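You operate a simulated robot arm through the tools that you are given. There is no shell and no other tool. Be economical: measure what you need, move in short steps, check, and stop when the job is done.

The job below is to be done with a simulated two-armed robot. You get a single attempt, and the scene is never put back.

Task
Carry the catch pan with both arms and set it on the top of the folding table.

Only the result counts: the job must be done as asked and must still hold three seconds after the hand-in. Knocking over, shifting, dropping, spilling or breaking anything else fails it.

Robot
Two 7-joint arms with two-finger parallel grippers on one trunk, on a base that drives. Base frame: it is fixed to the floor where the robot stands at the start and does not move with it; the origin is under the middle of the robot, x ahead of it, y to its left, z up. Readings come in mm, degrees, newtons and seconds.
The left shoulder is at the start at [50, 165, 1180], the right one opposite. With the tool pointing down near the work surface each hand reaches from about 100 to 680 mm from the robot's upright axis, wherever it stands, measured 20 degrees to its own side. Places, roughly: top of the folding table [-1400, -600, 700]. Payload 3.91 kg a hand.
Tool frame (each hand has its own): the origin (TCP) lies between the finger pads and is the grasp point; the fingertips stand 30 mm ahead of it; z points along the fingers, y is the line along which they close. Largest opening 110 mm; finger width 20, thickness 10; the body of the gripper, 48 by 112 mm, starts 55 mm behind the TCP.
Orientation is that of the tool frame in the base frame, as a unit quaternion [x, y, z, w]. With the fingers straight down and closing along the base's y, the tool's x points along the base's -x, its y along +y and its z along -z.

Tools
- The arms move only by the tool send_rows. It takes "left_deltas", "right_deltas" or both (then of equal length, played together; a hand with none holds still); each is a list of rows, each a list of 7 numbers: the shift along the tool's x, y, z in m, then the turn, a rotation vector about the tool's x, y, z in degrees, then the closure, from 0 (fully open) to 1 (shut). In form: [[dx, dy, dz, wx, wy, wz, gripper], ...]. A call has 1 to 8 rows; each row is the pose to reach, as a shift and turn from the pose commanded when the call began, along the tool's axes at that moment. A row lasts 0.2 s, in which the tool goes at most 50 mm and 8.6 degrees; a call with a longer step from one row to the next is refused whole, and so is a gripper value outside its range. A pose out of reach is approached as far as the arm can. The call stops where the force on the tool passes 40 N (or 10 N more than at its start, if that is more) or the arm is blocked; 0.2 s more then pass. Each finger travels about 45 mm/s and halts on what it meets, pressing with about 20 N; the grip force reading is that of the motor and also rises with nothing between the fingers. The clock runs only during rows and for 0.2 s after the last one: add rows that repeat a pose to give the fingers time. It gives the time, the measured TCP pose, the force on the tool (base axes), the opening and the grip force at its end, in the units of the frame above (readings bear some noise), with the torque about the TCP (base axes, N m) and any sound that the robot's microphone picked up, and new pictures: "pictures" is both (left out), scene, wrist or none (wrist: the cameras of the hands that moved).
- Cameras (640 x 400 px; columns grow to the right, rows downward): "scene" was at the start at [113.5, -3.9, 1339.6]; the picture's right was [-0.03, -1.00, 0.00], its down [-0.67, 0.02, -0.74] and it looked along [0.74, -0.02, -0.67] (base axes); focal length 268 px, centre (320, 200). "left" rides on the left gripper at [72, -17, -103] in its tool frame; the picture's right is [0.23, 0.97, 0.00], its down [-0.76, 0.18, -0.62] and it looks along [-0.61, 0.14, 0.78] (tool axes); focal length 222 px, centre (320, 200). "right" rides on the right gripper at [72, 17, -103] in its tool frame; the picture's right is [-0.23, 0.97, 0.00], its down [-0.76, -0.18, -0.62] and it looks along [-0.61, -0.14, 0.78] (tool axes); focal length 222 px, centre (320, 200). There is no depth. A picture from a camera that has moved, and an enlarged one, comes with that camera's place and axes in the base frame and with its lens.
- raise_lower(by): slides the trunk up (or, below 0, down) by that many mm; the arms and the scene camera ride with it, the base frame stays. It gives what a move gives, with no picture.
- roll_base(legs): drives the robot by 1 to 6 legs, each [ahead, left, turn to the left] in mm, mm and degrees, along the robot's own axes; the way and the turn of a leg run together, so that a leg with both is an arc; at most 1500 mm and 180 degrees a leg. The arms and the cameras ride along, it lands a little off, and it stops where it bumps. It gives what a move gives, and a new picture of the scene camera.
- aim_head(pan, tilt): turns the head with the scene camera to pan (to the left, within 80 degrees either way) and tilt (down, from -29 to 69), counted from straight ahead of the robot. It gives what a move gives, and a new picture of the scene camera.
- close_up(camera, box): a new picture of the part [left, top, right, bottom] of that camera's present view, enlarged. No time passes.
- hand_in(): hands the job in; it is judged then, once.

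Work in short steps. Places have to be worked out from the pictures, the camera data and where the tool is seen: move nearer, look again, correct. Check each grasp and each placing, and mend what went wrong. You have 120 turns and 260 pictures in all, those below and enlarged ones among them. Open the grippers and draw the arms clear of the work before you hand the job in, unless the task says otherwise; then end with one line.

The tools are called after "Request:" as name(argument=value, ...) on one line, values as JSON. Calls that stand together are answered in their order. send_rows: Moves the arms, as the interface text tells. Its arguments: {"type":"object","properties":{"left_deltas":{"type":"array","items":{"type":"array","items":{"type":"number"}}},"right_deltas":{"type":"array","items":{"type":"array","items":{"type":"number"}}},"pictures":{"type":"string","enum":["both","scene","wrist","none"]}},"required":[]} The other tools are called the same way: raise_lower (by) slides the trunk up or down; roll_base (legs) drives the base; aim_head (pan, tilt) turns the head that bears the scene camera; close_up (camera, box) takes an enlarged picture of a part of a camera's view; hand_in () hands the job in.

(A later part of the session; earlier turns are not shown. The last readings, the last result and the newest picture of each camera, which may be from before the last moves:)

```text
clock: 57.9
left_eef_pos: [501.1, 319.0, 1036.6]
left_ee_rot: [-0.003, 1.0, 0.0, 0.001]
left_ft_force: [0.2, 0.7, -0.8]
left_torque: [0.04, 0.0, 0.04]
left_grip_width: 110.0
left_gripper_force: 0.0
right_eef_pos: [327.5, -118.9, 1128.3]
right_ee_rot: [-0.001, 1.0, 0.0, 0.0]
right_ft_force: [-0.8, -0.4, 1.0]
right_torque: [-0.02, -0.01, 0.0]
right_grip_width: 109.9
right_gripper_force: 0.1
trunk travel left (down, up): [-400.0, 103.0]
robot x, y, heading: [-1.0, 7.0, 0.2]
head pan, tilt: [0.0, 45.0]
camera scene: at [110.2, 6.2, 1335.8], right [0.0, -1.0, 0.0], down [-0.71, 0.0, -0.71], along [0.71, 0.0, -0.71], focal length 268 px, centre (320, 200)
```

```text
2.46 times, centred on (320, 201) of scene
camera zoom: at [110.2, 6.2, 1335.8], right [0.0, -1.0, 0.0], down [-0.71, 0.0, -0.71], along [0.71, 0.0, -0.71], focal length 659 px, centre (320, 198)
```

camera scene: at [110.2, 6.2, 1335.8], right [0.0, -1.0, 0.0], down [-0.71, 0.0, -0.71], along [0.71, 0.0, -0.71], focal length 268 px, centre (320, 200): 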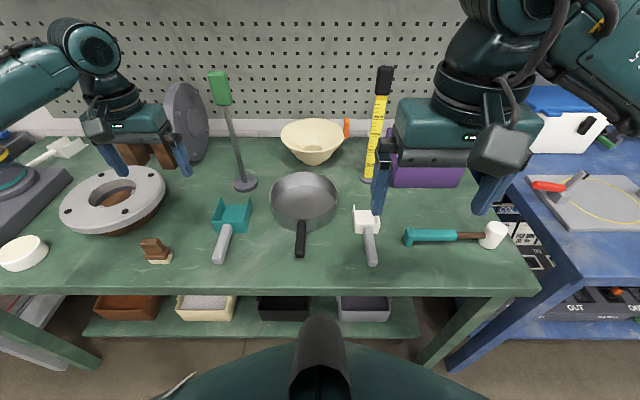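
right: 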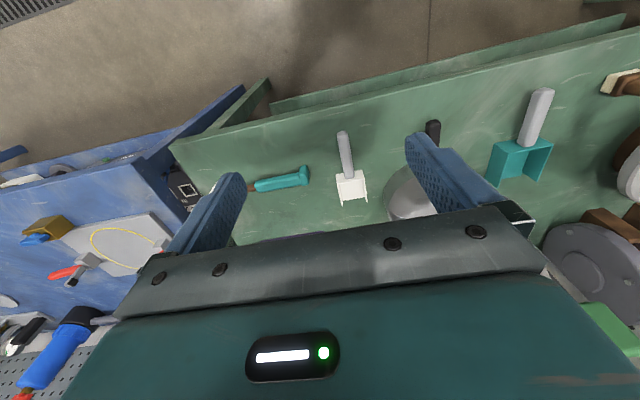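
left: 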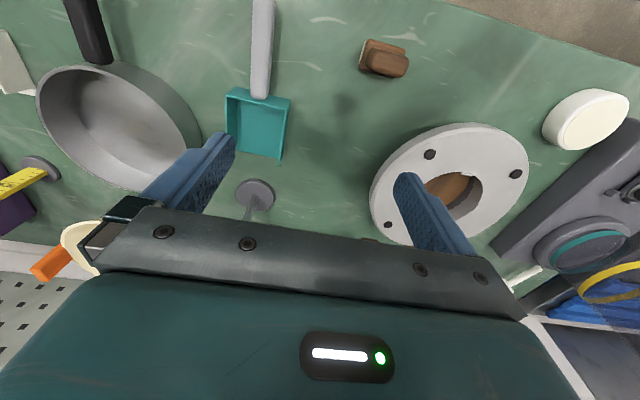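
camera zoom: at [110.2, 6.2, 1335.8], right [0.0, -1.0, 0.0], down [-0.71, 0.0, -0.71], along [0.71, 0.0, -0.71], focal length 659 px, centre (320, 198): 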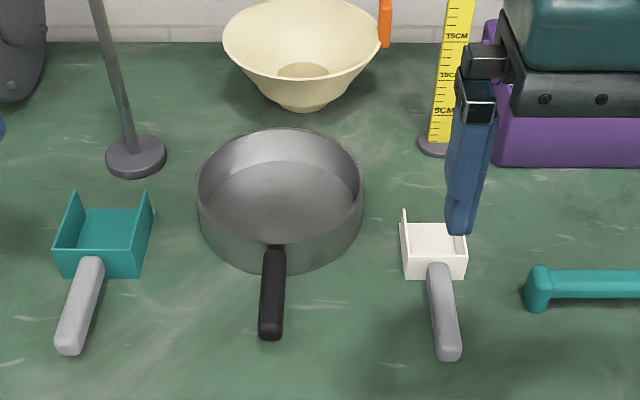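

The scene camera puts the pan rim centre near (562, 45, 895) with a diameter of about 162 mm. I'll close both grippers to about 30 mm and bring them over the left and right rim points at z≈1037.

Request:
send_rows(left_deltas=[[0, -0.048, 0, 0, 0, 0, 0.2], [0, -0.097, 0, 0, 0, 0, 0.4], [0, -0.145, 0, 0, 0, 0, 0.6], [0, -0.193, 0, 0, 0, 0, 0.73], [-0.02, -0.193, 0, 0, 0, 0, 0.73], [-0.04, -0.193, 0, 0, 0, 0, 0.73], [-0.061, -0.193, 0, 0, 0, 0, 0.73], [-0.061, -0.193, 0, 0, 0, 0, 0.73]], right_deltas=[[0, 0.042, 0, 0, 0, 0, 0.2], [0, 0.083, 0.02, 0, 0, 0, 0.4], [-0.04, 0.083, 0.035, 0, 0, 0, 0.6], [-0.08, 0.083, 0.05, 0, 0, 0, 0.73], [-0.12, 0.083, 0.065, 0, 0, 0, 0.73], [-0.16, 0.083, 0.08, 0, 0, 0, 0.73], [-0.2, 0.083, 0.091, 0, 0, 0, 0.73], [-0.2345, 0.083, 0.091, 0, 0, 0, 0.73]])

```text
clock: 59.7
left_eef_pos: [564.4, 127.4, 1038.1]
left_ee_rot: [-0.002, 1.0, -0.001, 0.0]
left_ft_force: [0.8, 0.2, -0.4]
left_torque: [0.0, 0.01, 0.0]
left_grip_width: 29.6
left_gripper_force: 0.1
right_eef_pos: [563.0, -35.2, 1035.5]
right_ee_rot: [-0.003, 1.0, 0.0, 0.001]
right_ft_force: [0.9, -0.2, -0.3]
right_torque: [-0.01, 0.01, 0.02]
right_grip_width: 29.7
right_gripper_force: 0.0
trunk travel left (down, up): [-400.0, 103.0]
robot x, y, heading: [-2.1, 5.4, 0.4]
head pan, tilt: [0.0, 45.0]
camera scene: at [110.4, 6.6, 1335.7], right [0.0, -1.0, 0.0], down [-0.71, 0.0, -0.71], along [0.71, 0.0, -0.71], focal length 268 px, centre (320, 200)
camera right: at [490.1, -18.8, 1138.7], right [0.22, 0.98, 0.0], down [0.76, -0.17, 0.62], along [0.61, -0.14, -0.78], focal length 222 px, centre (320, 200)
camera left: at [492.8, 108.8, 1142.6], right [-0.23, 0.97, 0.0], down [0.76, 0.18, 0.62], along [0.61, 0.14, -0.78], focal length 222 px, centre (320, 200)
```

scene: 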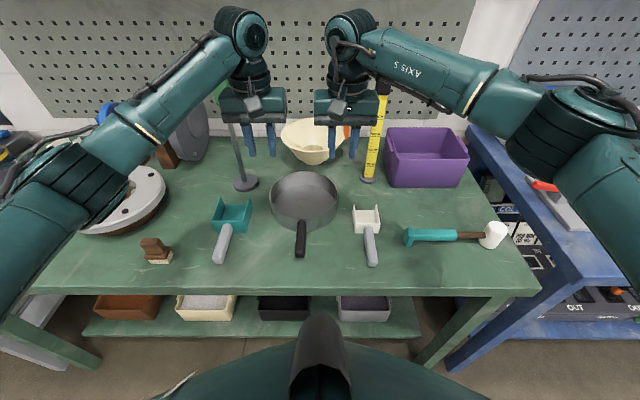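
right: 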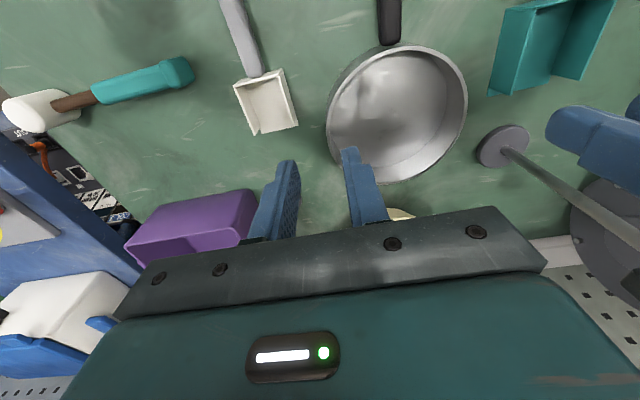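
left: 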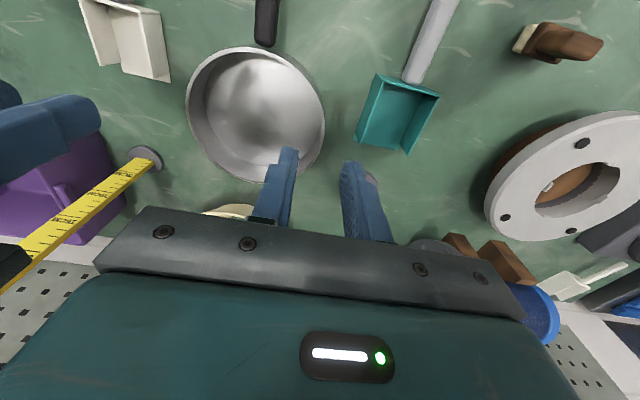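

The wrist cameras put the rim centre around y≈52, z≈895, with x between 574 and 590. I'll zoom both wrist views to refine that.

Request:
close_up(camera="right", box=[240, 20, 496, 180])

Request:
close_up(camera="left", box=[160, 30, 416, 190])

Request:
close_up(camera="scene", box=[224, 140, 384, 240])

```text
2.50 times, centred on (368, 100) of right
camera zoom: at [490.1, -18.8, 1138.7], right [0.22, 0.98, 0.0], down [0.76, -0.17, 0.62], along [0.61, -0.14, -0.78], focal length 555 px, centre (200, 450)
```

zoom: 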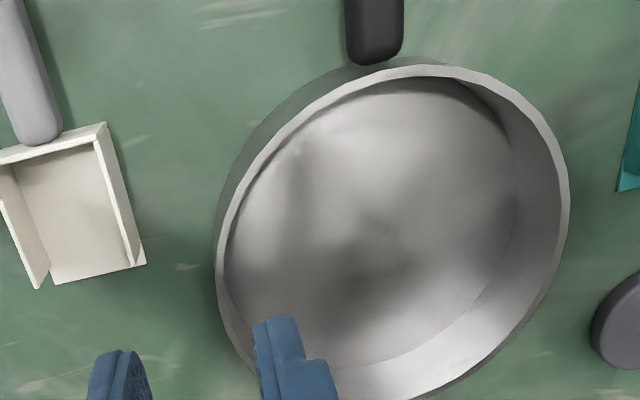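

```text
2.50 times, centred on (288, 110) of left
camera zoom: at [492.8, 108.8, 1142.6], right [-0.23, 0.97, 0.0], down [0.76, 0.18, 0.62], along [0.61, 0.14, -0.78], focal length 555 px, centre (400, 425)
```

zoom: 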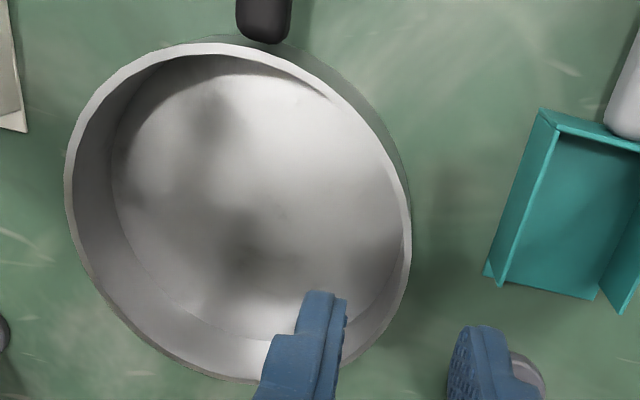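

```text
4.00 times, centred on (304, 190) of scene
camera zoom: at [110.4, 6.6, 1335.7], right [0.0, -1.0, 0.0], down [-0.71, 0.0, -0.71], along [0.71, 0.0, -0.71], focal length 1071 px, centre (384, 240)
```

zoom: 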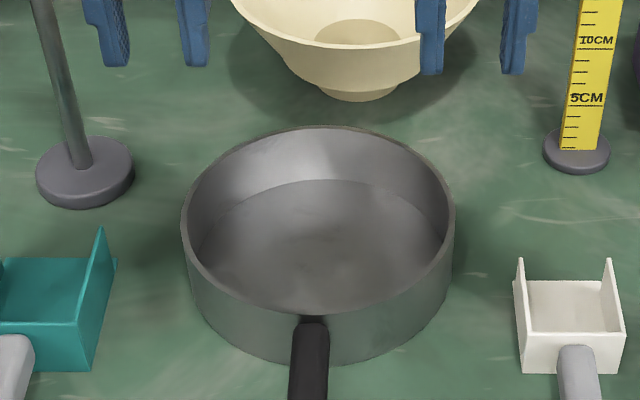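

Triangulating all three views again gives a rim centre of about (614, 50, 858), D≈174 mm and a bench height of about 808. I'll shift both hands over the rim walls, go down to z≈920 and check again.

Request:
send_rows(left_deltas=[[-0.025, 0.004, 0, 0, 0, 0, 0.73], [-0.05, 0.007, 0, 0, 0, 0, 0.73], [-0.05, 0.007, 0.04, 0, 0, 0, 0.73], [-0.05, 0.007, 0.08, 0, 0, 0, 0.73], [-0.05, 0.007, 0.118, 0, 0, 0, 0.73]], right_deltas=[[-0.025, 0.001, 0, 0, 0, 0, 0.73], [-0.051, 0.001, 0, 0, 0, 0, 0.73], [-0.051, 0.001, 0.04, 0, 0, 0, 0.73], [-0.051, 0.001, 0.08, 0, 0, 0, 0.73], [-0.051, 0.001, 0.1155, 0, 0, 0, 0.73]])

Request:
close_up(camera="scene", box=[224, 120, 384, 220])

```text
clock: 60.9
left_eef_pos: [615.3, 134.1, 920.5]
left_ee_rot: [-0.003, 1.0, 0.0, -0.001]
left_ft_force: [-0.1, 0.4, 0.1]
left_torque: [0.01, -0.04, -0.02]
left_grip_width: 29.7
left_gripper_force: 0.1
right_eef_pos: [616.0, -34.7, 920.9]
right_ee_rot: [-0.002, 1.0, 0.0, 0.0]
right_ft_force: [-0.5, 0.6, -0.2]
right_torque: [0.01, -0.02, 0.02]
right_grip_width: 29.8
right_gripper_force: 0.0
trunk travel left (down, up): [-400.0, 103.0]
robot x, y, heading: [2.2, 11.0, 0.2]
head pan, tilt: [0.0, 45.0]
camera scene: at [110.7, 6.3, 1335.7], right [0.0, -1.0, 0.0], down [-0.71, 0.0, -0.71], along [0.71, 0.0, -0.71], focal length 268 px, centre (320, 200)
camera right: at [542.6, -18.3, 1024.2], right [0.22, 0.97, 0.0], down [0.76, -0.18, 0.62], along [0.61, -0.14, -0.78], focal length 222 px, centre (320, 200)
camera left: at [543.1, 115.3, 1023.8], right [-0.23, 0.97, 0.0], down [0.76, 0.18, 0.62], along [0.61, 0.14, -0.78], focal length 222 px, centre (320, 200)
```

scene: 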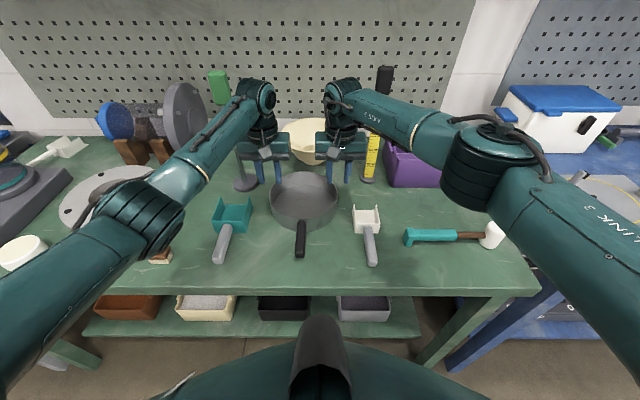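
right: 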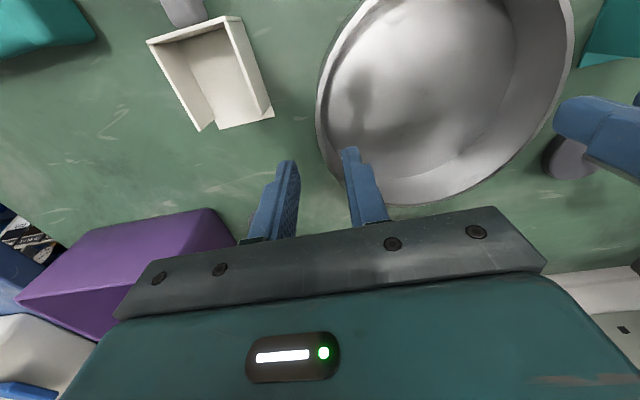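
left: 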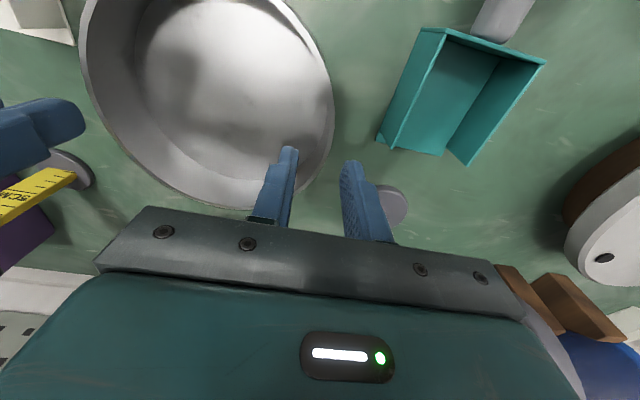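

```text
4.00 times, centred on (304, 170) of scene
camera zoom: at [110.7, 6.3, 1335.7], right [0.0, -1.0, 0.0], down [-0.71, 0.0, -0.71], along [0.71, 0.0, -0.71], focal length 1071 px, centre (384, 320)
```

zoom: 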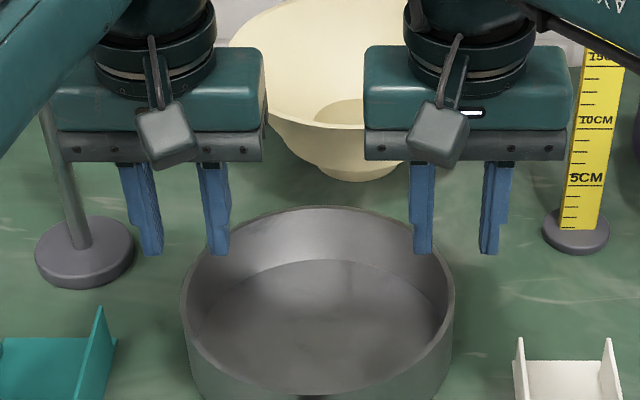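

Projecting the TCP axes onto the rim plane, the left hand is on the wall and the right hand needs about +4 mm in y. I'll descend to TCP z≈854 with the fingers still open.

Request:
send_rows(left_deltas=[[0, 0, 0.02, 0, 0, 0, 0.73], [0, 0, 0.04, 0, 0, 0, 0.73], [0, 0, 0.055, 0, 0, 0, 0.73], [0, 0, 0.0665, 0, 0, 0, 0.73]], right_deltas=[[0, 0.004, 0.02, 0, 0, 0, 0.73], [0, 0.004, 0.04, 0, 0, 0, 0.73], [0, 0.004, 0.055, 0, 0, 0, 0.73], [0, 0.004, 0.0665, 0, 0, 0, 0.73]])

Request:
close_up(camera="scene", box=[224, 120, 384, 220])

```text
clock: 61.7
left_eef_pos: [619.3, 133.6, 881.5]
left_ee_rot: [-0.001, 1.0, -0.001, 0.015]
left_ft_force: [-1.3, 1.2, 19.0]
left_torque: [0.37, 0.16, -0.01]
left_grip_width: 30.5
left_gripper_force: 1.3
right_eef_pos: [619.0, -27.7, 882.3]
right_ee_rot: [-0.001, 1.0, 0.002, 0.014]
right_ft_force: [-3.9, -1.6, 24.4]
right_torque: [-0.45, 0.15, -0.06]
right_grip_width: 30.7
right_gripper_force: 0.4
trunk travel left (down, up): [-400.0, 103.0]
robot x, y, heading: [0.6, 8.6, 0.5]
head pan, tilt: [0.0, 45.0]
stopped in row 4 (left hand): the force on the tool passed its limit at 46 N (the readings are from after the stop); the commanded pose is now the measured one
camera scene: at [105.3, 6.2, 1336.9], right [0.0, -1.0, 0.0], down [-0.7, 0.0, -0.71], along [0.71, 0.0, -0.7], focal length 268 px, centre (320, 200)
camera right: at [543.2, -12.1, 982.6], right [0.22, 0.97, 0.01], down [0.74, -0.18, 0.65], along [0.63, -0.14, -0.76], focal length 222 px, centre (320, 200)
camera left: at [544.7, 115.9, 983.2], right [-0.23, 0.97, -0.01], down [0.74, 0.18, 0.64], along [0.63, 0.14, -0.76], focal length 222 px, centre (320, 200)
```

scene: 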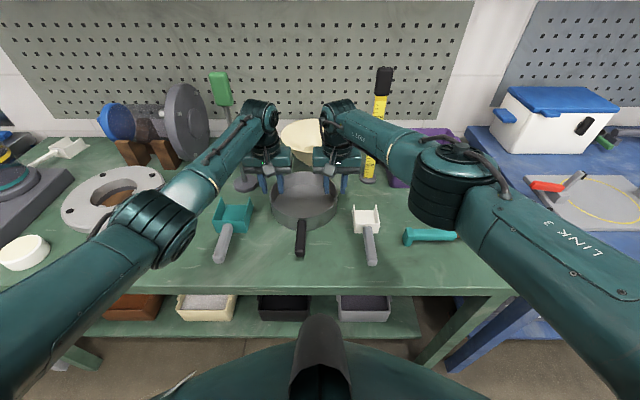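
right: 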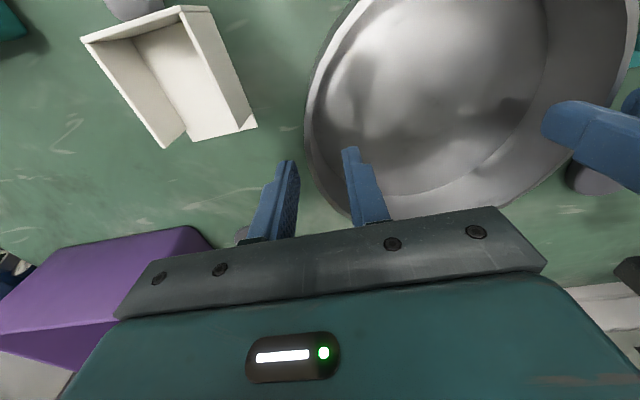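
left: 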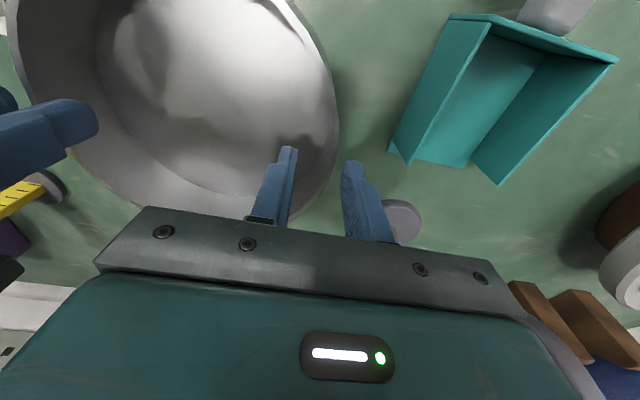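

```text
4.00 times, centred on (304, 170) of scene
camera zoom: at [105.3, 6.2, 1336.9], right [0.0, -1.0, 0.0], down [-0.7, 0.0, -0.71], along [0.71, 0.0, -0.7], focal length 1071 px, centre (384, 320)
```

zoom: 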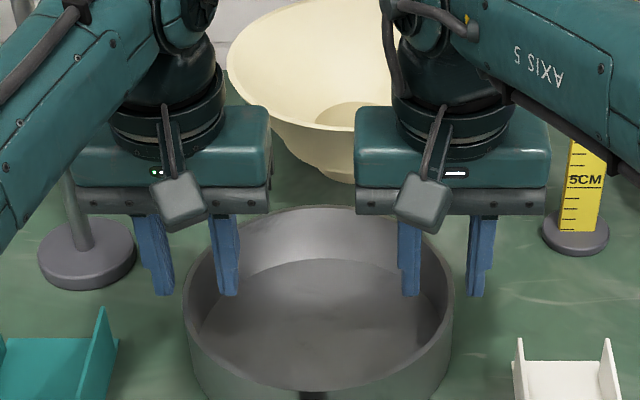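

Both hands stopped with the tips at z≈852 and about 20 N upward. Either the bench or pan floor is higher than I worked out, or something else is touching. I'll zoom in on the tips.

Request:
close_up(camera="left", box=[200, 90, 440, 240])

Request:
close_up(camera="right", box=[200, 90, 440, 240])

Request:
close_up(camera="scene", box=[255, 155, 351, 215])

```text
2.67 times, centred on (320, 165) of left
camera zoom: at [544.7, 115.9, 983.2], right [-0.23, 0.97, -0.01], down [0.74, 0.18, 0.64], along [0.63, 0.14, -0.76], focal length 592 px, centre (320, 293)
```

zoom: 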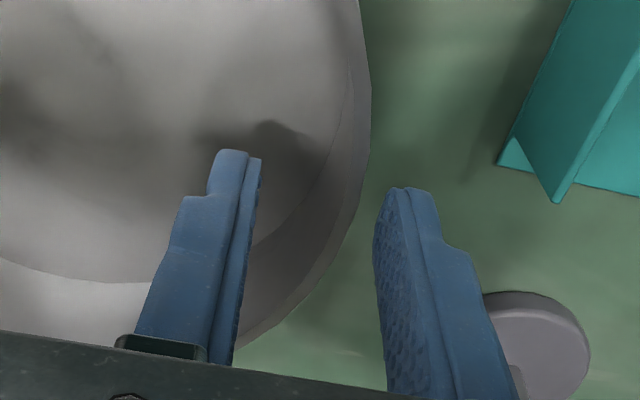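

```text
2.67 times, centred on (320, 165) of right
camera zoom: at [543.2, -12.1, 982.6], right [0.22, 0.97, 0.01], down [0.74, -0.18, 0.65], along [0.63, -0.14, -0.76], focal length 592 px, centre (320, 293)
```

zoom: 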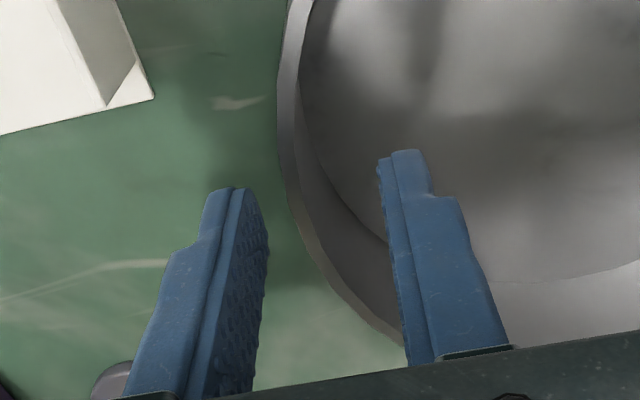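

```text
6.67 times, centred on (303, 185) of scene
camera zoom: at [105.3, 6.2, 1336.9], right [0.0, -1.0, 0.0], down [-0.7, 0.0, -0.71], along [0.71, 0.0, -0.7], focal length 1785 px, centre (433, 300)
```

zoom: 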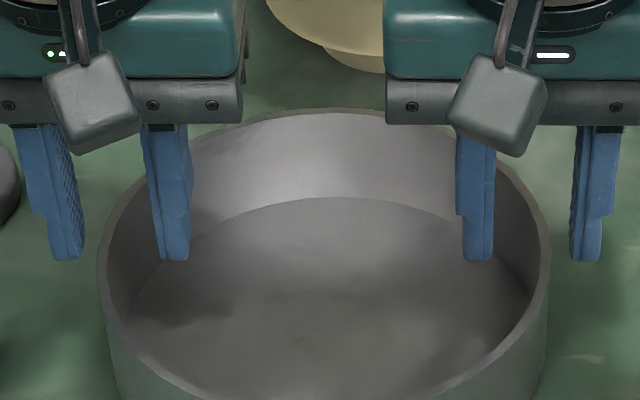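

The torque signs say the outer fingertips carry the load, and the zooms show the pan wall sits 7–9 mm outboard of each TCP line. So the outer fingers are probably riding on the rim. I'll lift, shift outward, widen a little, and look before descending.

Request:
send_rows(left_deltas=[[0, 0, -0.015, 0, 0, 0, 0.73], [0, 0, -0.025, 0, 0, 0, 0.64], [0, 0.008, -0.025, 0, 0, 0, 0.64], [0, 0.008, -0.025, 0, 0, 0, 0.64]], right_deltas=[[0, 0, -0.015, 0, 0, 0, 0.73], [0, 0, -0.025, 0, 0, 0, 0.64], [0, -0.007, -0.025, 0, 0, 0, 0.64], [0, -0.007, -0.025, 0, 0, 0, 0.64]])

Request:
close_up(camera="left", box=[200, 60, 440, 210])

Request:
close_up(camera="right", box=[200, 60, 440, 210])

```text
clock: 62.7
left_eef_pos: [620.4, 141.8, 900.1]
left_ee_rot: [-0.002, 1.0, -0.001, 0.008]
left_ft_force: [0.5, 0.4, -0.5]
left_torque: [0.02, -0.01, 0.01]
left_grip_width: 39.6
left_gripper_force: 0.1
right_eef_pos: [621.1, -35.5, 899.0]
right_ee_rot: [-0.002, 1.0, 0.002, 0.011]
right_ft_force: [0.2, -0.7, 0.1]
right_torque: [-0.01, -0.02, 0.0]
right_grip_width: 39.6
right_gripper_force: 0.0
trunk travel left (down, up): [-400.0, 103.0]
robot x, y, heading: [-3.7, 8.4, 0.2]
head pan, tilt: [0.0, 45.0]
camera scene: at [110.2, 6.3, 1335.7], right [0.0, -1.0, 0.0], down [-0.71, 0.0, -0.71], along [0.71, 0.0, -0.71], focal length 268 px, centre (320, 200)
camera right: at [545.5, -19.6, 1000.4], right [0.22, 0.97, 0.01], down [0.75, -0.18, 0.64], along [0.62, -0.14, -0.77], focal length 222 px, centre (320, 200)
camera left: at [546.2, 124.5, 1001.6], right [-0.23, 0.97, -0.01], down [0.75, 0.18, 0.63], along [0.62, 0.14, -0.77], focal length 222 px, centre (320, 200)
```

scene: 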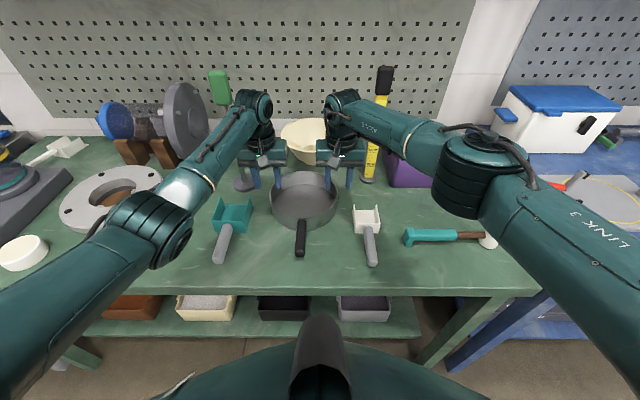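
right: 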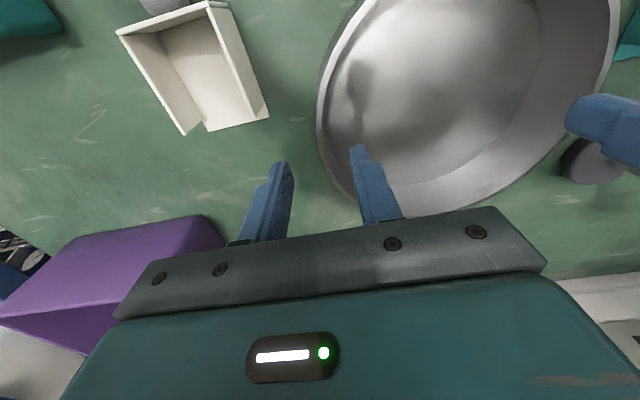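
left: 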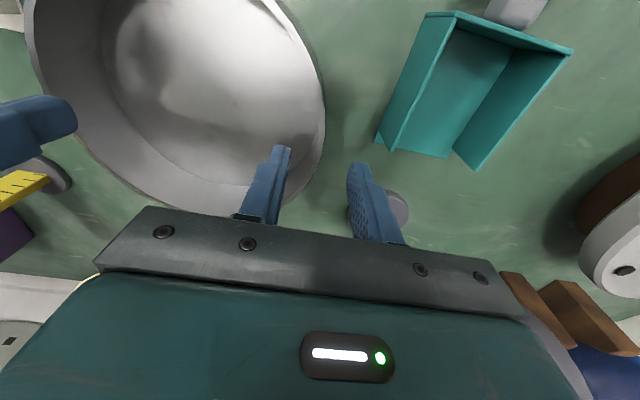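

```text
2.67 times, centred on (320, 135) of left
camera zoom: at [546.2, 124.5, 1001.6], right [-0.23, 0.97, -0.01], down [0.75, 0.18, 0.63], along [0.62, 0.14, -0.77], focal length 592 px, centre (320, 373)
```

zoom: 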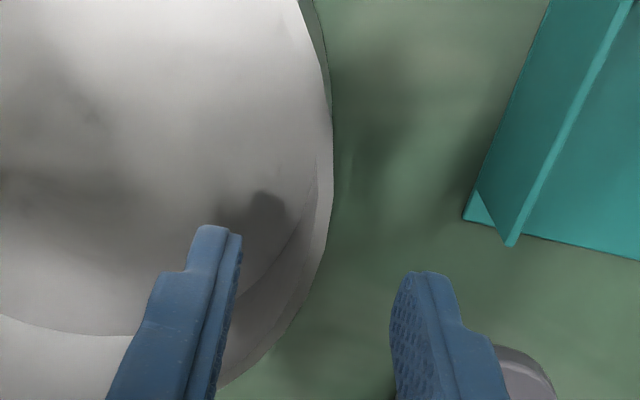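

```text
2.67 times, centred on (320, 135) of right
camera zoom: at [545.5, -19.6, 1000.4], right [0.22, 0.97, 0.01], down [0.75, -0.18, 0.64], along [0.62, -0.14, -0.77], focal length 592 px, centre (320, 373)
```

zoom: 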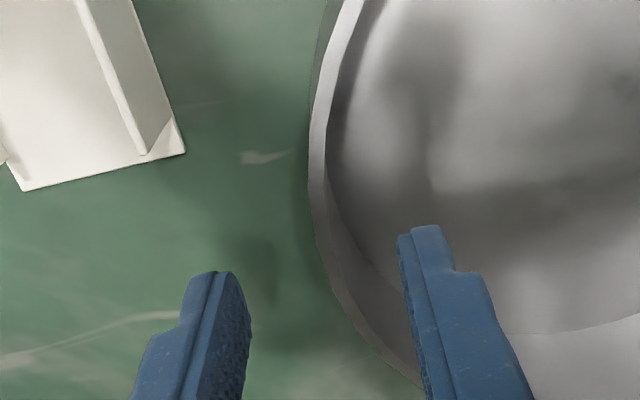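

The walls are now nearly centred between the fingers. I'll make a small correction and descend slowly, watching for contact.

Request:
send_rows(left_deltas=[[0, -0.002, 0.012, 0, 0, 0, 0.64], [0, -0.002, 0.018, 0, 0, 0, 0.64], [0, -0.002, 0.024, 0, 0, 0, 0.64], [0, -0.002, 0.03, 0, 0, 0, 0.64]], right_deltas=[[0, 0.003, 0.012, 0, 0, 0, 0.64], [0, 0.003, 0.018, 0, 0, 0, 0.64], [0, 0.003, 0.024, 0, 0, 0, 0.64], [0, 0.003, 0.03, 0, 0, 0, 0.64]])

```text
clock: 63.7
left_eef_pos: [619.4, 139.9, 869.1]
left_ee_rot: [-0.001, 1.0, -0.002, 0.009]
left_ft_force: [0.3, 1.6, 0.6]
left_torque: [0.05, -0.01, -0.03]
left_grip_width: 39.7
left_gripper_force: 0.1
right_eef_pos: [620.7, -32.7, 869.8]
right_ee_rot: [-0.002, 1.0, 0.001, 0.01]
right_ft_force: [0.2, 0.4, -0.2]
right_torque: [0.01, 0.0, 0.02]
right_grip_width: 39.7
right_gripper_force: 0.0
trunk travel left (down, up): [-400.0, 103.0]
robot x, y, heading: [-1.9, 12.2, 0.4]
head pan, tilt: [0.0, 45.0]
camera scene: at [110.2, 6.4, 1335.7], right [0.0, -1.0, 0.0], down [-0.71, 0.0, -0.71], along [0.71, 0.0, -0.71], focal length 268 px, centre (320, 200)
camera right: at [545.7, -16.5, 970.7], right [0.22, 0.97, 0.01], down [0.75, -0.18, 0.64], along [0.62, -0.14, -0.77], focal length 222 px, centre (320, 200)
camera left: at [546.9, 122.6, 971.6], right [-0.23, 0.97, -0.01], down [0.75, 0.18, 0.64], along [0.62, 0.14, -0.77], focal length 222 px, centre (320, 200)
```

scene: 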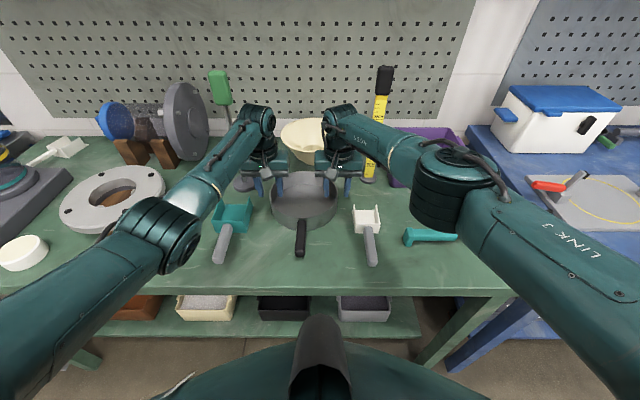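
right: 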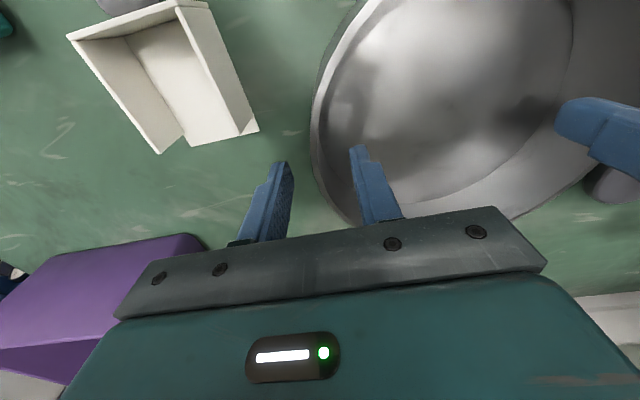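
left: 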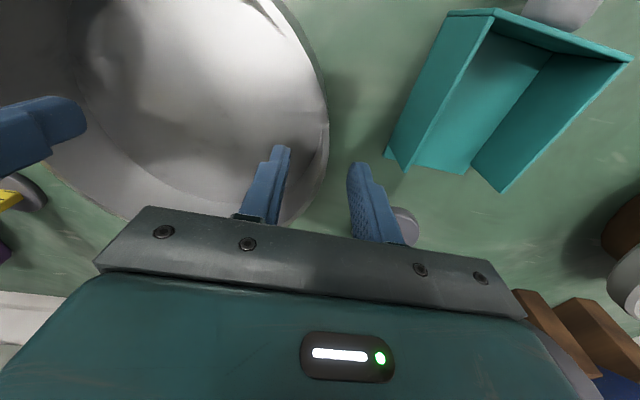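

The tips are at 839 with no contact, so the low-rim geometry holds. I'll descend another 13 mm and then close both grippers on the wall.

Request:
send_rows(left_deltas=[[0, 0, 0.007, 0, 0, 0, 0.64], [0, 0, 0.013, 0, 0, 0, 0.64], [0, 0, 0.013, 0, 0, 0, 0.8], [0, 0, 0.013, 0, 0, 0, 0.95], [0, 0, 0.013, 0, 0, 0, 1], [0, 0, 0.013, 0, 0, 0, 1], [0, 0, 0.013, 0, 0, 0, 1]], right_deltas=[[0, 0, 0.007, 0, 0, 0, 0.64], [0, 0, 0.013, 0, 0, 0, 0.64], [0, 0, 0.013, 0, 0, 0, 0.8], [0, 0, 0.013, 0, 0, 0, 0.95], [0, 0, 0.013, 0, 0, 0, 1], [0, 0, 0.013, 0, 0, 0, 1], [0, 0, 0.013, 0, 0, 0, 1]])

Request:
close_up(camera="scene", box=[224, 140, 384, 240])

```text
clock: 65.3
left_eef_pos: [620.7, 147.8, 855.6]
left_ee_rot: [-0.008, 1.0, 0.007, 0.009]
left_ft_force: [-2.0, 38.9, 5.3]
left_torque: [0.19, 0.43, 0.09]
left_grip_width: 10.4
left_gripper_force: 20.0
right_eef_pos: [621.9, -43.6, 857.4]
right_ee_rot: [0.005, 1.0, -0.006, 0.011]
right_ft_force: [-0.7, -37.2, 0.5]
right_torque: [-0.2, 0.27, -0.12]
right_grip_width: 10.4
right_gripper_force: 19.8
trunk travel left (down, up): [-400.0, 103.0]
robot x, y, heading: [1.6, 4.3, 0.2]
head pan, tilt: [0.0, 45.0]
camera scene: at [109.5, 6.2, 1335.9], right [0.0, -1.0, 0.0], down [-0.71, 0.0, -0.71], along [0.71, 0.0, -0.71], focal length 268 px, centre (320, 200)
camera right: at [546.7, -24.0, 957.5], right [0.24, 0.97, -0.01], down [0.75, -0.18, 0.64], along [0.62, -0.16, -0.77], focal length 222 px, centre (320, 200)
camera left: at [547.5, 128.8, 957.7], right [-0.24, 0.97, 0.01], down [0.75, 0.18, 0.64], along [0.62, 0.16, -0.77], focal length 222 px, centre (320, 200)
```

scene: 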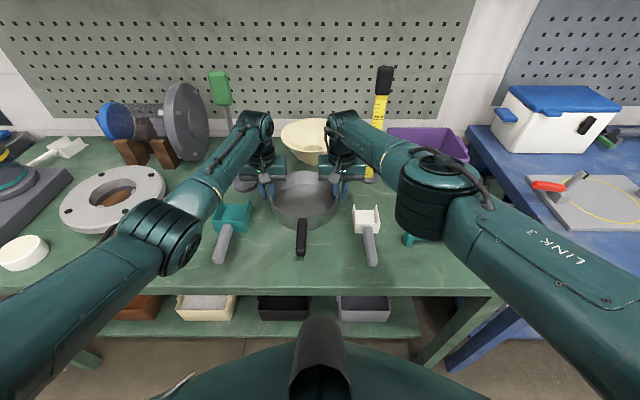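
right: 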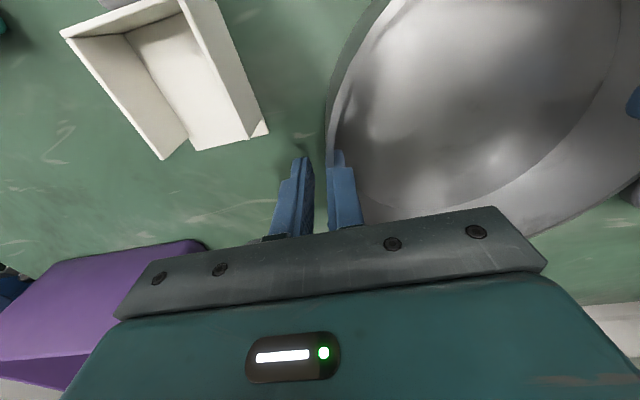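
left: 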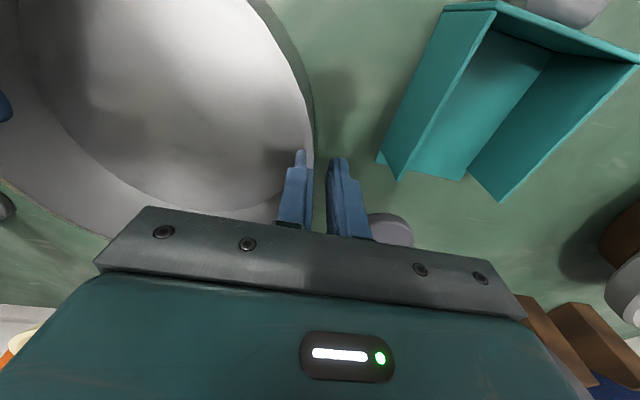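

```text
4.00 times, centred on (304, 190) of scene
camera zoom: at [109.5, 6.2, 1335.9], right [0.0, -1.0, 0.0], down [-0.71, 0.0, -0.71], along [0.71, 0.0, -0.71], focal length 1071 px, centre (384, 240)
```

zoom: 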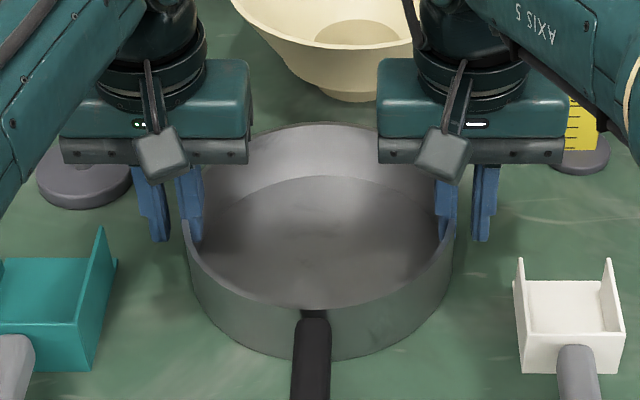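

Both hands have the wall (width 10.4 mm, 20 N), but each was pushed outward 8–10 mm, leaving about 38 N of side force. I'll relax the commanded poses outward to relieve that.

Request:
send_rows(left_deltas=[[0, 0.004, 0, 0, 0, 0, 1], [0, 0.0075, 0, 0, 0, 0, 1], [0, 0.0075, 0, 0, 0, 0, 1]], right_deltas=[[0, -0.005, 0, 0, 0, 0, 1], [0, -0.0095, 0, 0, 0, 0, 1], [0, -0.0095, 0, 0, 0, 0, 1]], pictures="none")

```text
clock: 66.1
left_eef_pos: [621.4, 149.1, 857.4]
left_ee_rot: [-0.002, 1.0, 0.0, 0.009]
left_ft_force: [-0.5, 17.3, 0.2]
left_torque: [0.42, -0.12, 0.21]
left_grip_width: 10.1
left_gripper_force: 20.2
right_eef_pos: [620.9, -43.3, 854.8]
right_ee_rot: [0.0, 1.0, 0.001, 0.01]
right_ft_force: [0.2, -16.3, -0.2]
right_torque: [-0.41, 0.04, -0.22]
right_grip_width: 10.2
right_gripper_force: 20.2
trunk travel left (down, up): [-400.0, 103.0]
robot x, y, heading: [0.6, 6.5, 0.5]
head pan, tilt: [0.0, 45.0]
```

The side force fell to about 17 N and the hands stayed put. I'll relax a bit more, then lift a little to test the grip.

Request:
send_rows(left_deltas=[[0, 0.003, 0, 0, 0, 0, 1], [0, 0.005, 0, 0, 0, 0, 1], [0, 0.005, 0, 0, 0, 0, 1], [0, 0.005, -0.008, 0, 0, 0, 1], [0, 0.005, -0.016, 0, 0, 0, 1], [0, 0.005, -0.024, 0, 0, 0, 1], [0, 0.005, -0.03, 0, 0, 0, 1]], right_deltas=[[0, -0.003, 0, 0, 0, 0, 1], [0, -0.005, 0, 0, 0, 0, 1], [0, -0.005, 0, 0, 0, 0, 1], [0, -0.005, -0.008, 0, 0, 0, 1], [0, -0.005, -0.016, 0, 0, 0, 1], [0, -0.005, -0.024, 0, 0, 0, 1], [0, -0.005, -0.03, 0, 0, 0, 1]])

Request:
close_up(camera="scene", box=[224, 140, 384, 240])

```text
clock: 67.7
left_eef_pos: [620.5, 150.2, 887.6]
left_ee_rot: [0.001, 1.0, -0.004, 0.009]
left_ft_force: [-0.6, -16.2, -3.1]
left_torque: [-0.31, 0.19, -0.29]
left_grip_width: 9.1
left_gripper_force: 19.5
right_eef_pos: [620.6, -43.5, 885.3]
right_ee_rot: [-0.004, 1.0, 0.005, 0.01]
right_ft_force: [0.0, 16.3, 0.5]
right_torque: [0.68, -0.21, 0.13]
right_grip_width: 9.5
right_gripper_force: 19.8
trunk travel left (down, up): [-400.0, 103.0]
robot x, y, heading: [-4.1, 8.8, 0.4]
head pan, tilt: [0.0, 45.0]
camera scene: at [110.4, 6.3, 1335.7], right [0.0, -1.0, 0.0], down [-0.71, 0.0, -0.71], along [0.71, 0.0, -0.71], focal length 268 px, centre (320, 200)
camera right: at [545.1, -27.8, 987.2], right [0.22, 0.98, 0.01], down [0.75, -0.18, 0.64], along [0.62, -0.13, -0.77], focal length 222 px, centre (320, 200)
camera left: at [547.0, 133.1, 988.6], right [-0.23, 0.97, -0.01], down [0.75, 0.18, 0.63], along [0.62, 0.14, -0.77], focal length 222 px, centre (320, 200)
```

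scene: 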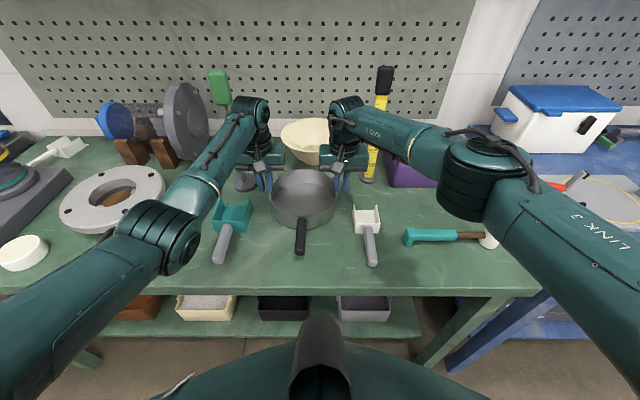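
right: 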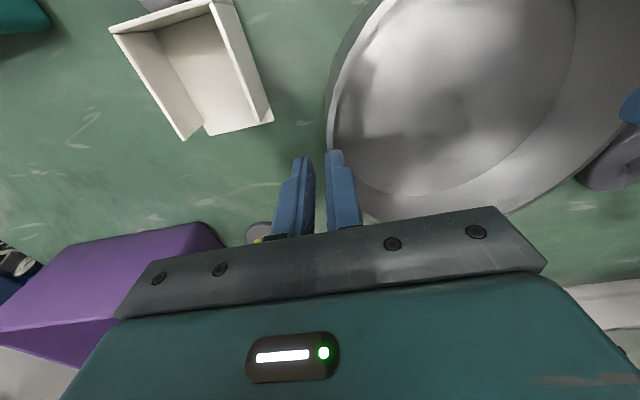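
left: 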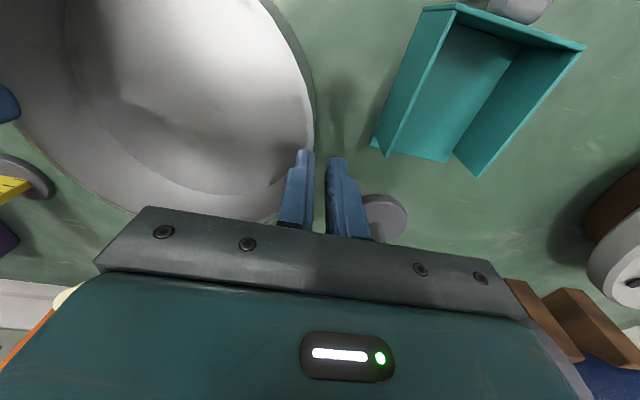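

```text
4.00 times, centred on (304, 190) of scene
camera zoom: at [110.4, 6.3, 1335.7], right [0.0, -1.0, 0.0], down [-0.71, 0.0, -0.71], along [0.71, 0.0, -0.71], focal length 1071 px, centre (384, 240)
```

zoom: 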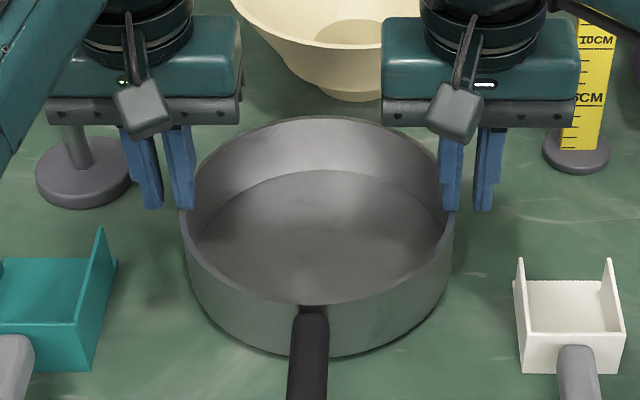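

The fingers rose 30 mm but the pan only about 8 mm, so the pads slipped up the wall. I'll lower the pan, reopen slightly, centre better in y, go deeper and regrip.

Request:
send_rows(left_deltas=[[0, 0, 0.012, 0, 0, 0, 1], [0, 0, 0.022, 0, 0, 0, 1], [0, -0.002, 0.03, 0, 0, 0, 0.9], [0, -0.002, 0.03, 0, 0, 0, 0.78], [0, -0.002, 0.036, 0, 0, 0, 0.78], [0, -0.002, 0.04, 0, 0, 0, 0.78]], right_deltas=[[0, 0, 0.01, 0, 0, 0, 1], [0, 0, 0.02, 0, 0, 0, 1], [0, 0.002, 0.028, 0, 0, 0, 0.9], [0, 0.002, 0.028, 0, 0, 0, 0.78], [0, 0.002, 0.034, 0, 0, 0, 0.78], [0, 0.002, 0.038, 0, 0, 0, 0.78]])

```text
clock: 69.1
left_eef_pos: [620.5, 150.6, 844.6]
left_ee_rot: [-0.002, 1.0, -0.001, 0.009]
left_ft_force: [0.0, -0.3, -0.3]
left_torque: [-0.01, -0.02, -0.04]
left_grip_width: 24.2
left_gripper_force: 0.0
right_eef_pos: [619.8, -44.9, 848.9]
right_ee_rot: [-0.001, 1.0, 0.001, 0.01]
right_ft_force: [-0.7, -0.1, 0.3]
right_torque: [-0.04, 0.0, 0.01]
right_grip_width: 24.5
right_gripper_force: 0.0
trunk travel left (down, up): [-400.0, 103.0]
robot x, y, heading: [-1.1, 5.8, 0.1]
head pan, tilt: [0.0, 45.0]
camera scene: at [110.2, 6.3, 1335.7], right [0.0, -1.0, 0.0], down [-0.71, 0.0, -0.71], along [0.71, 0.0, -0.71], focal length 268 px, centre (320, 200)
camera right: at [546.0, -29.0, 949.0], right [0.22, 0.97, 0.01], down [0.75, -0.18, 0.64], along [0.62, -0.14, -0.77], focal length 222 px, centre (320, 200)
camera left: at [546.8, 132.9, 947.7], right [-0.23, 0.97, 0.0], down [0.75, 0.18, 0.63], along [0.62, 0.14, -0.77], focal length 222 px, centre (320, 200)
```

scene: 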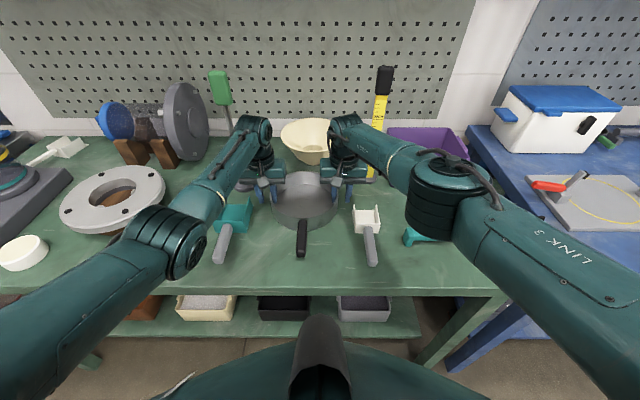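
right: 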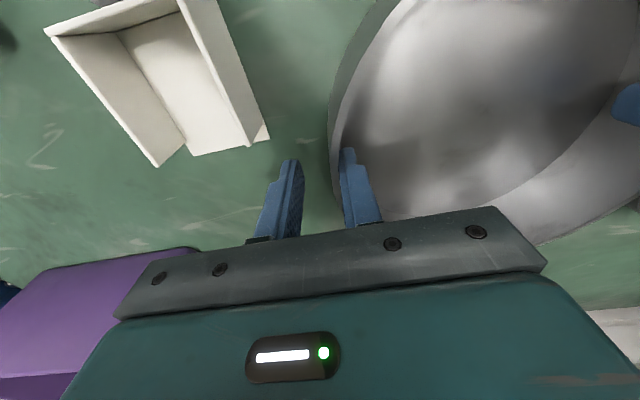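
left: 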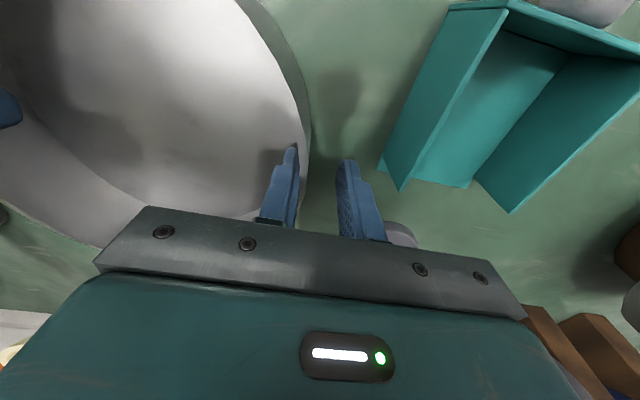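

Both pinch zones straddle the wall again, deeper this time, with no forces. I'll close and read the forces before lifting.

Request:
send_rows(left_deltas=[[0, 0, 0, 0, 0, 0, 0.9], [0, 0, 0, 0, 0, 0, 1], [0, 0, 0, 0, 0, 0, 1], [0, 0, 0, 0, 0, 0, 1]], right_deltas=[[0, 0, 0, 0, 0, 0, 0.9], [0, 0, 0, 0, 0, 0, 1], [0, 0, 0, 0, 0, 0, 1], [0, 0, 0, 0, 0, 0, 1]])

Request:
close_up(camera="scene", box=[224, 140, 384, 240])

```text
clock: 70.1
left_eef_pos: [620.4, 149.5, 845.9]
left_ee_rot: [-0.001, 1.0, -0.001, 0.007]
left_ft_force: [0.0, -8.5, -0.9]
left_torque: [0.24, 0.14, -0.1]
left_grip_width: 9.6
left_gripper_force: 20.5
right_eef_pos: [621.9, -42.3, 848.1]
right_ee_rot: [-0.003, 1.0, 0.002, 0.01]
right_ft_force: [1.0, 8.9, -0.8]
right_torque: [-0.19, -0.19, -0.02]
right_grip_width: 9.8
right_gripper_force: 19.9
trunk travel left (down, up): [-400.0, 103.0]
robot x, y, heading: [-0.7, 7.3, 0.2]
head pan, tilt: [0.0, 45.0]
camera scene: at [110.4, 6.3, 1335.7], right [0.0, -1.0, 0.0], down [-0.71, 0.0, -0.71], along [0.71, 0.0, -0.71], focal length 268 px, centre (320, 200)
camera right: at [545.7, -27.5, 949.2], right [0.22, 0.97, 0.01], down [0.75, -0.18, 0.64], along [0.62, -0.14, -0.77], focal length 222 px, centre (320, 200)
camera left: at [546.9, 131.8, 948.1], right [-0.23, 0.97, -0.01], down [0.75, 0.18, 0.63], along [0.62, 0.14, -0.77], focal length 222 px, centre (320, 200)
```

scene: 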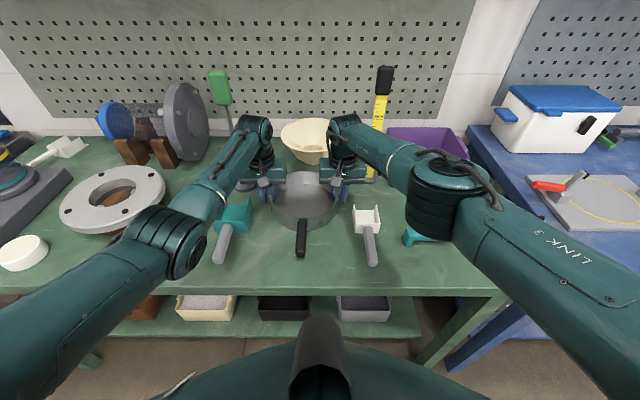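
right: 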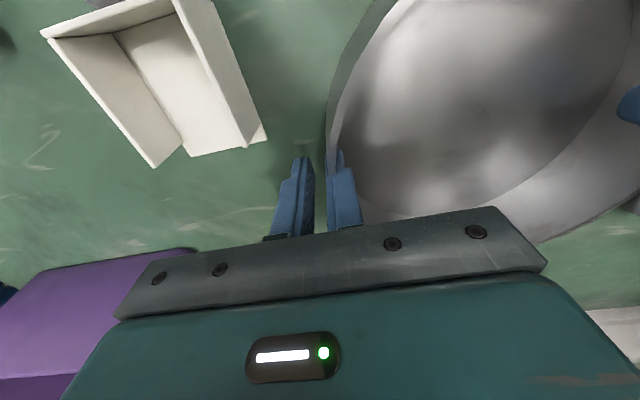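
left: 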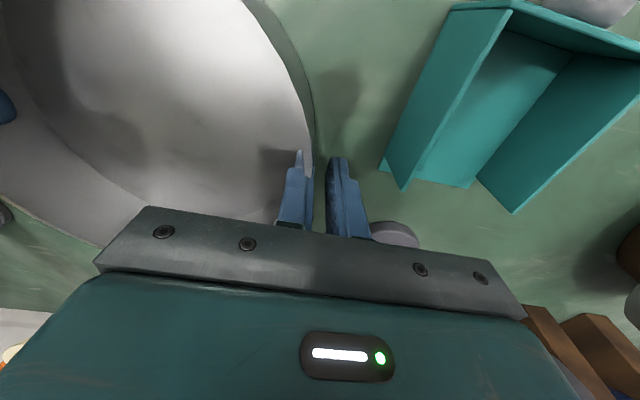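

```text
4.00 times, centred on (304, 190) of scene
camera zoom: at [110.4, 6.3, 1335.7], right [0.0, -1.0, 0.0], down [-0.71, 0.0, -0.71], along [0.71, 0.0, -0.71], focal length 1071 px, centre (384, 240)
```

zoom: 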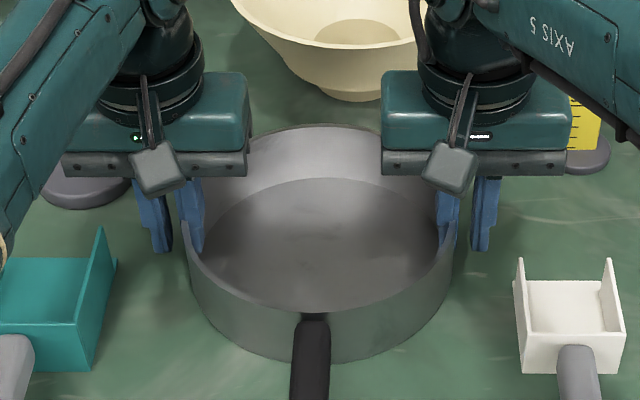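

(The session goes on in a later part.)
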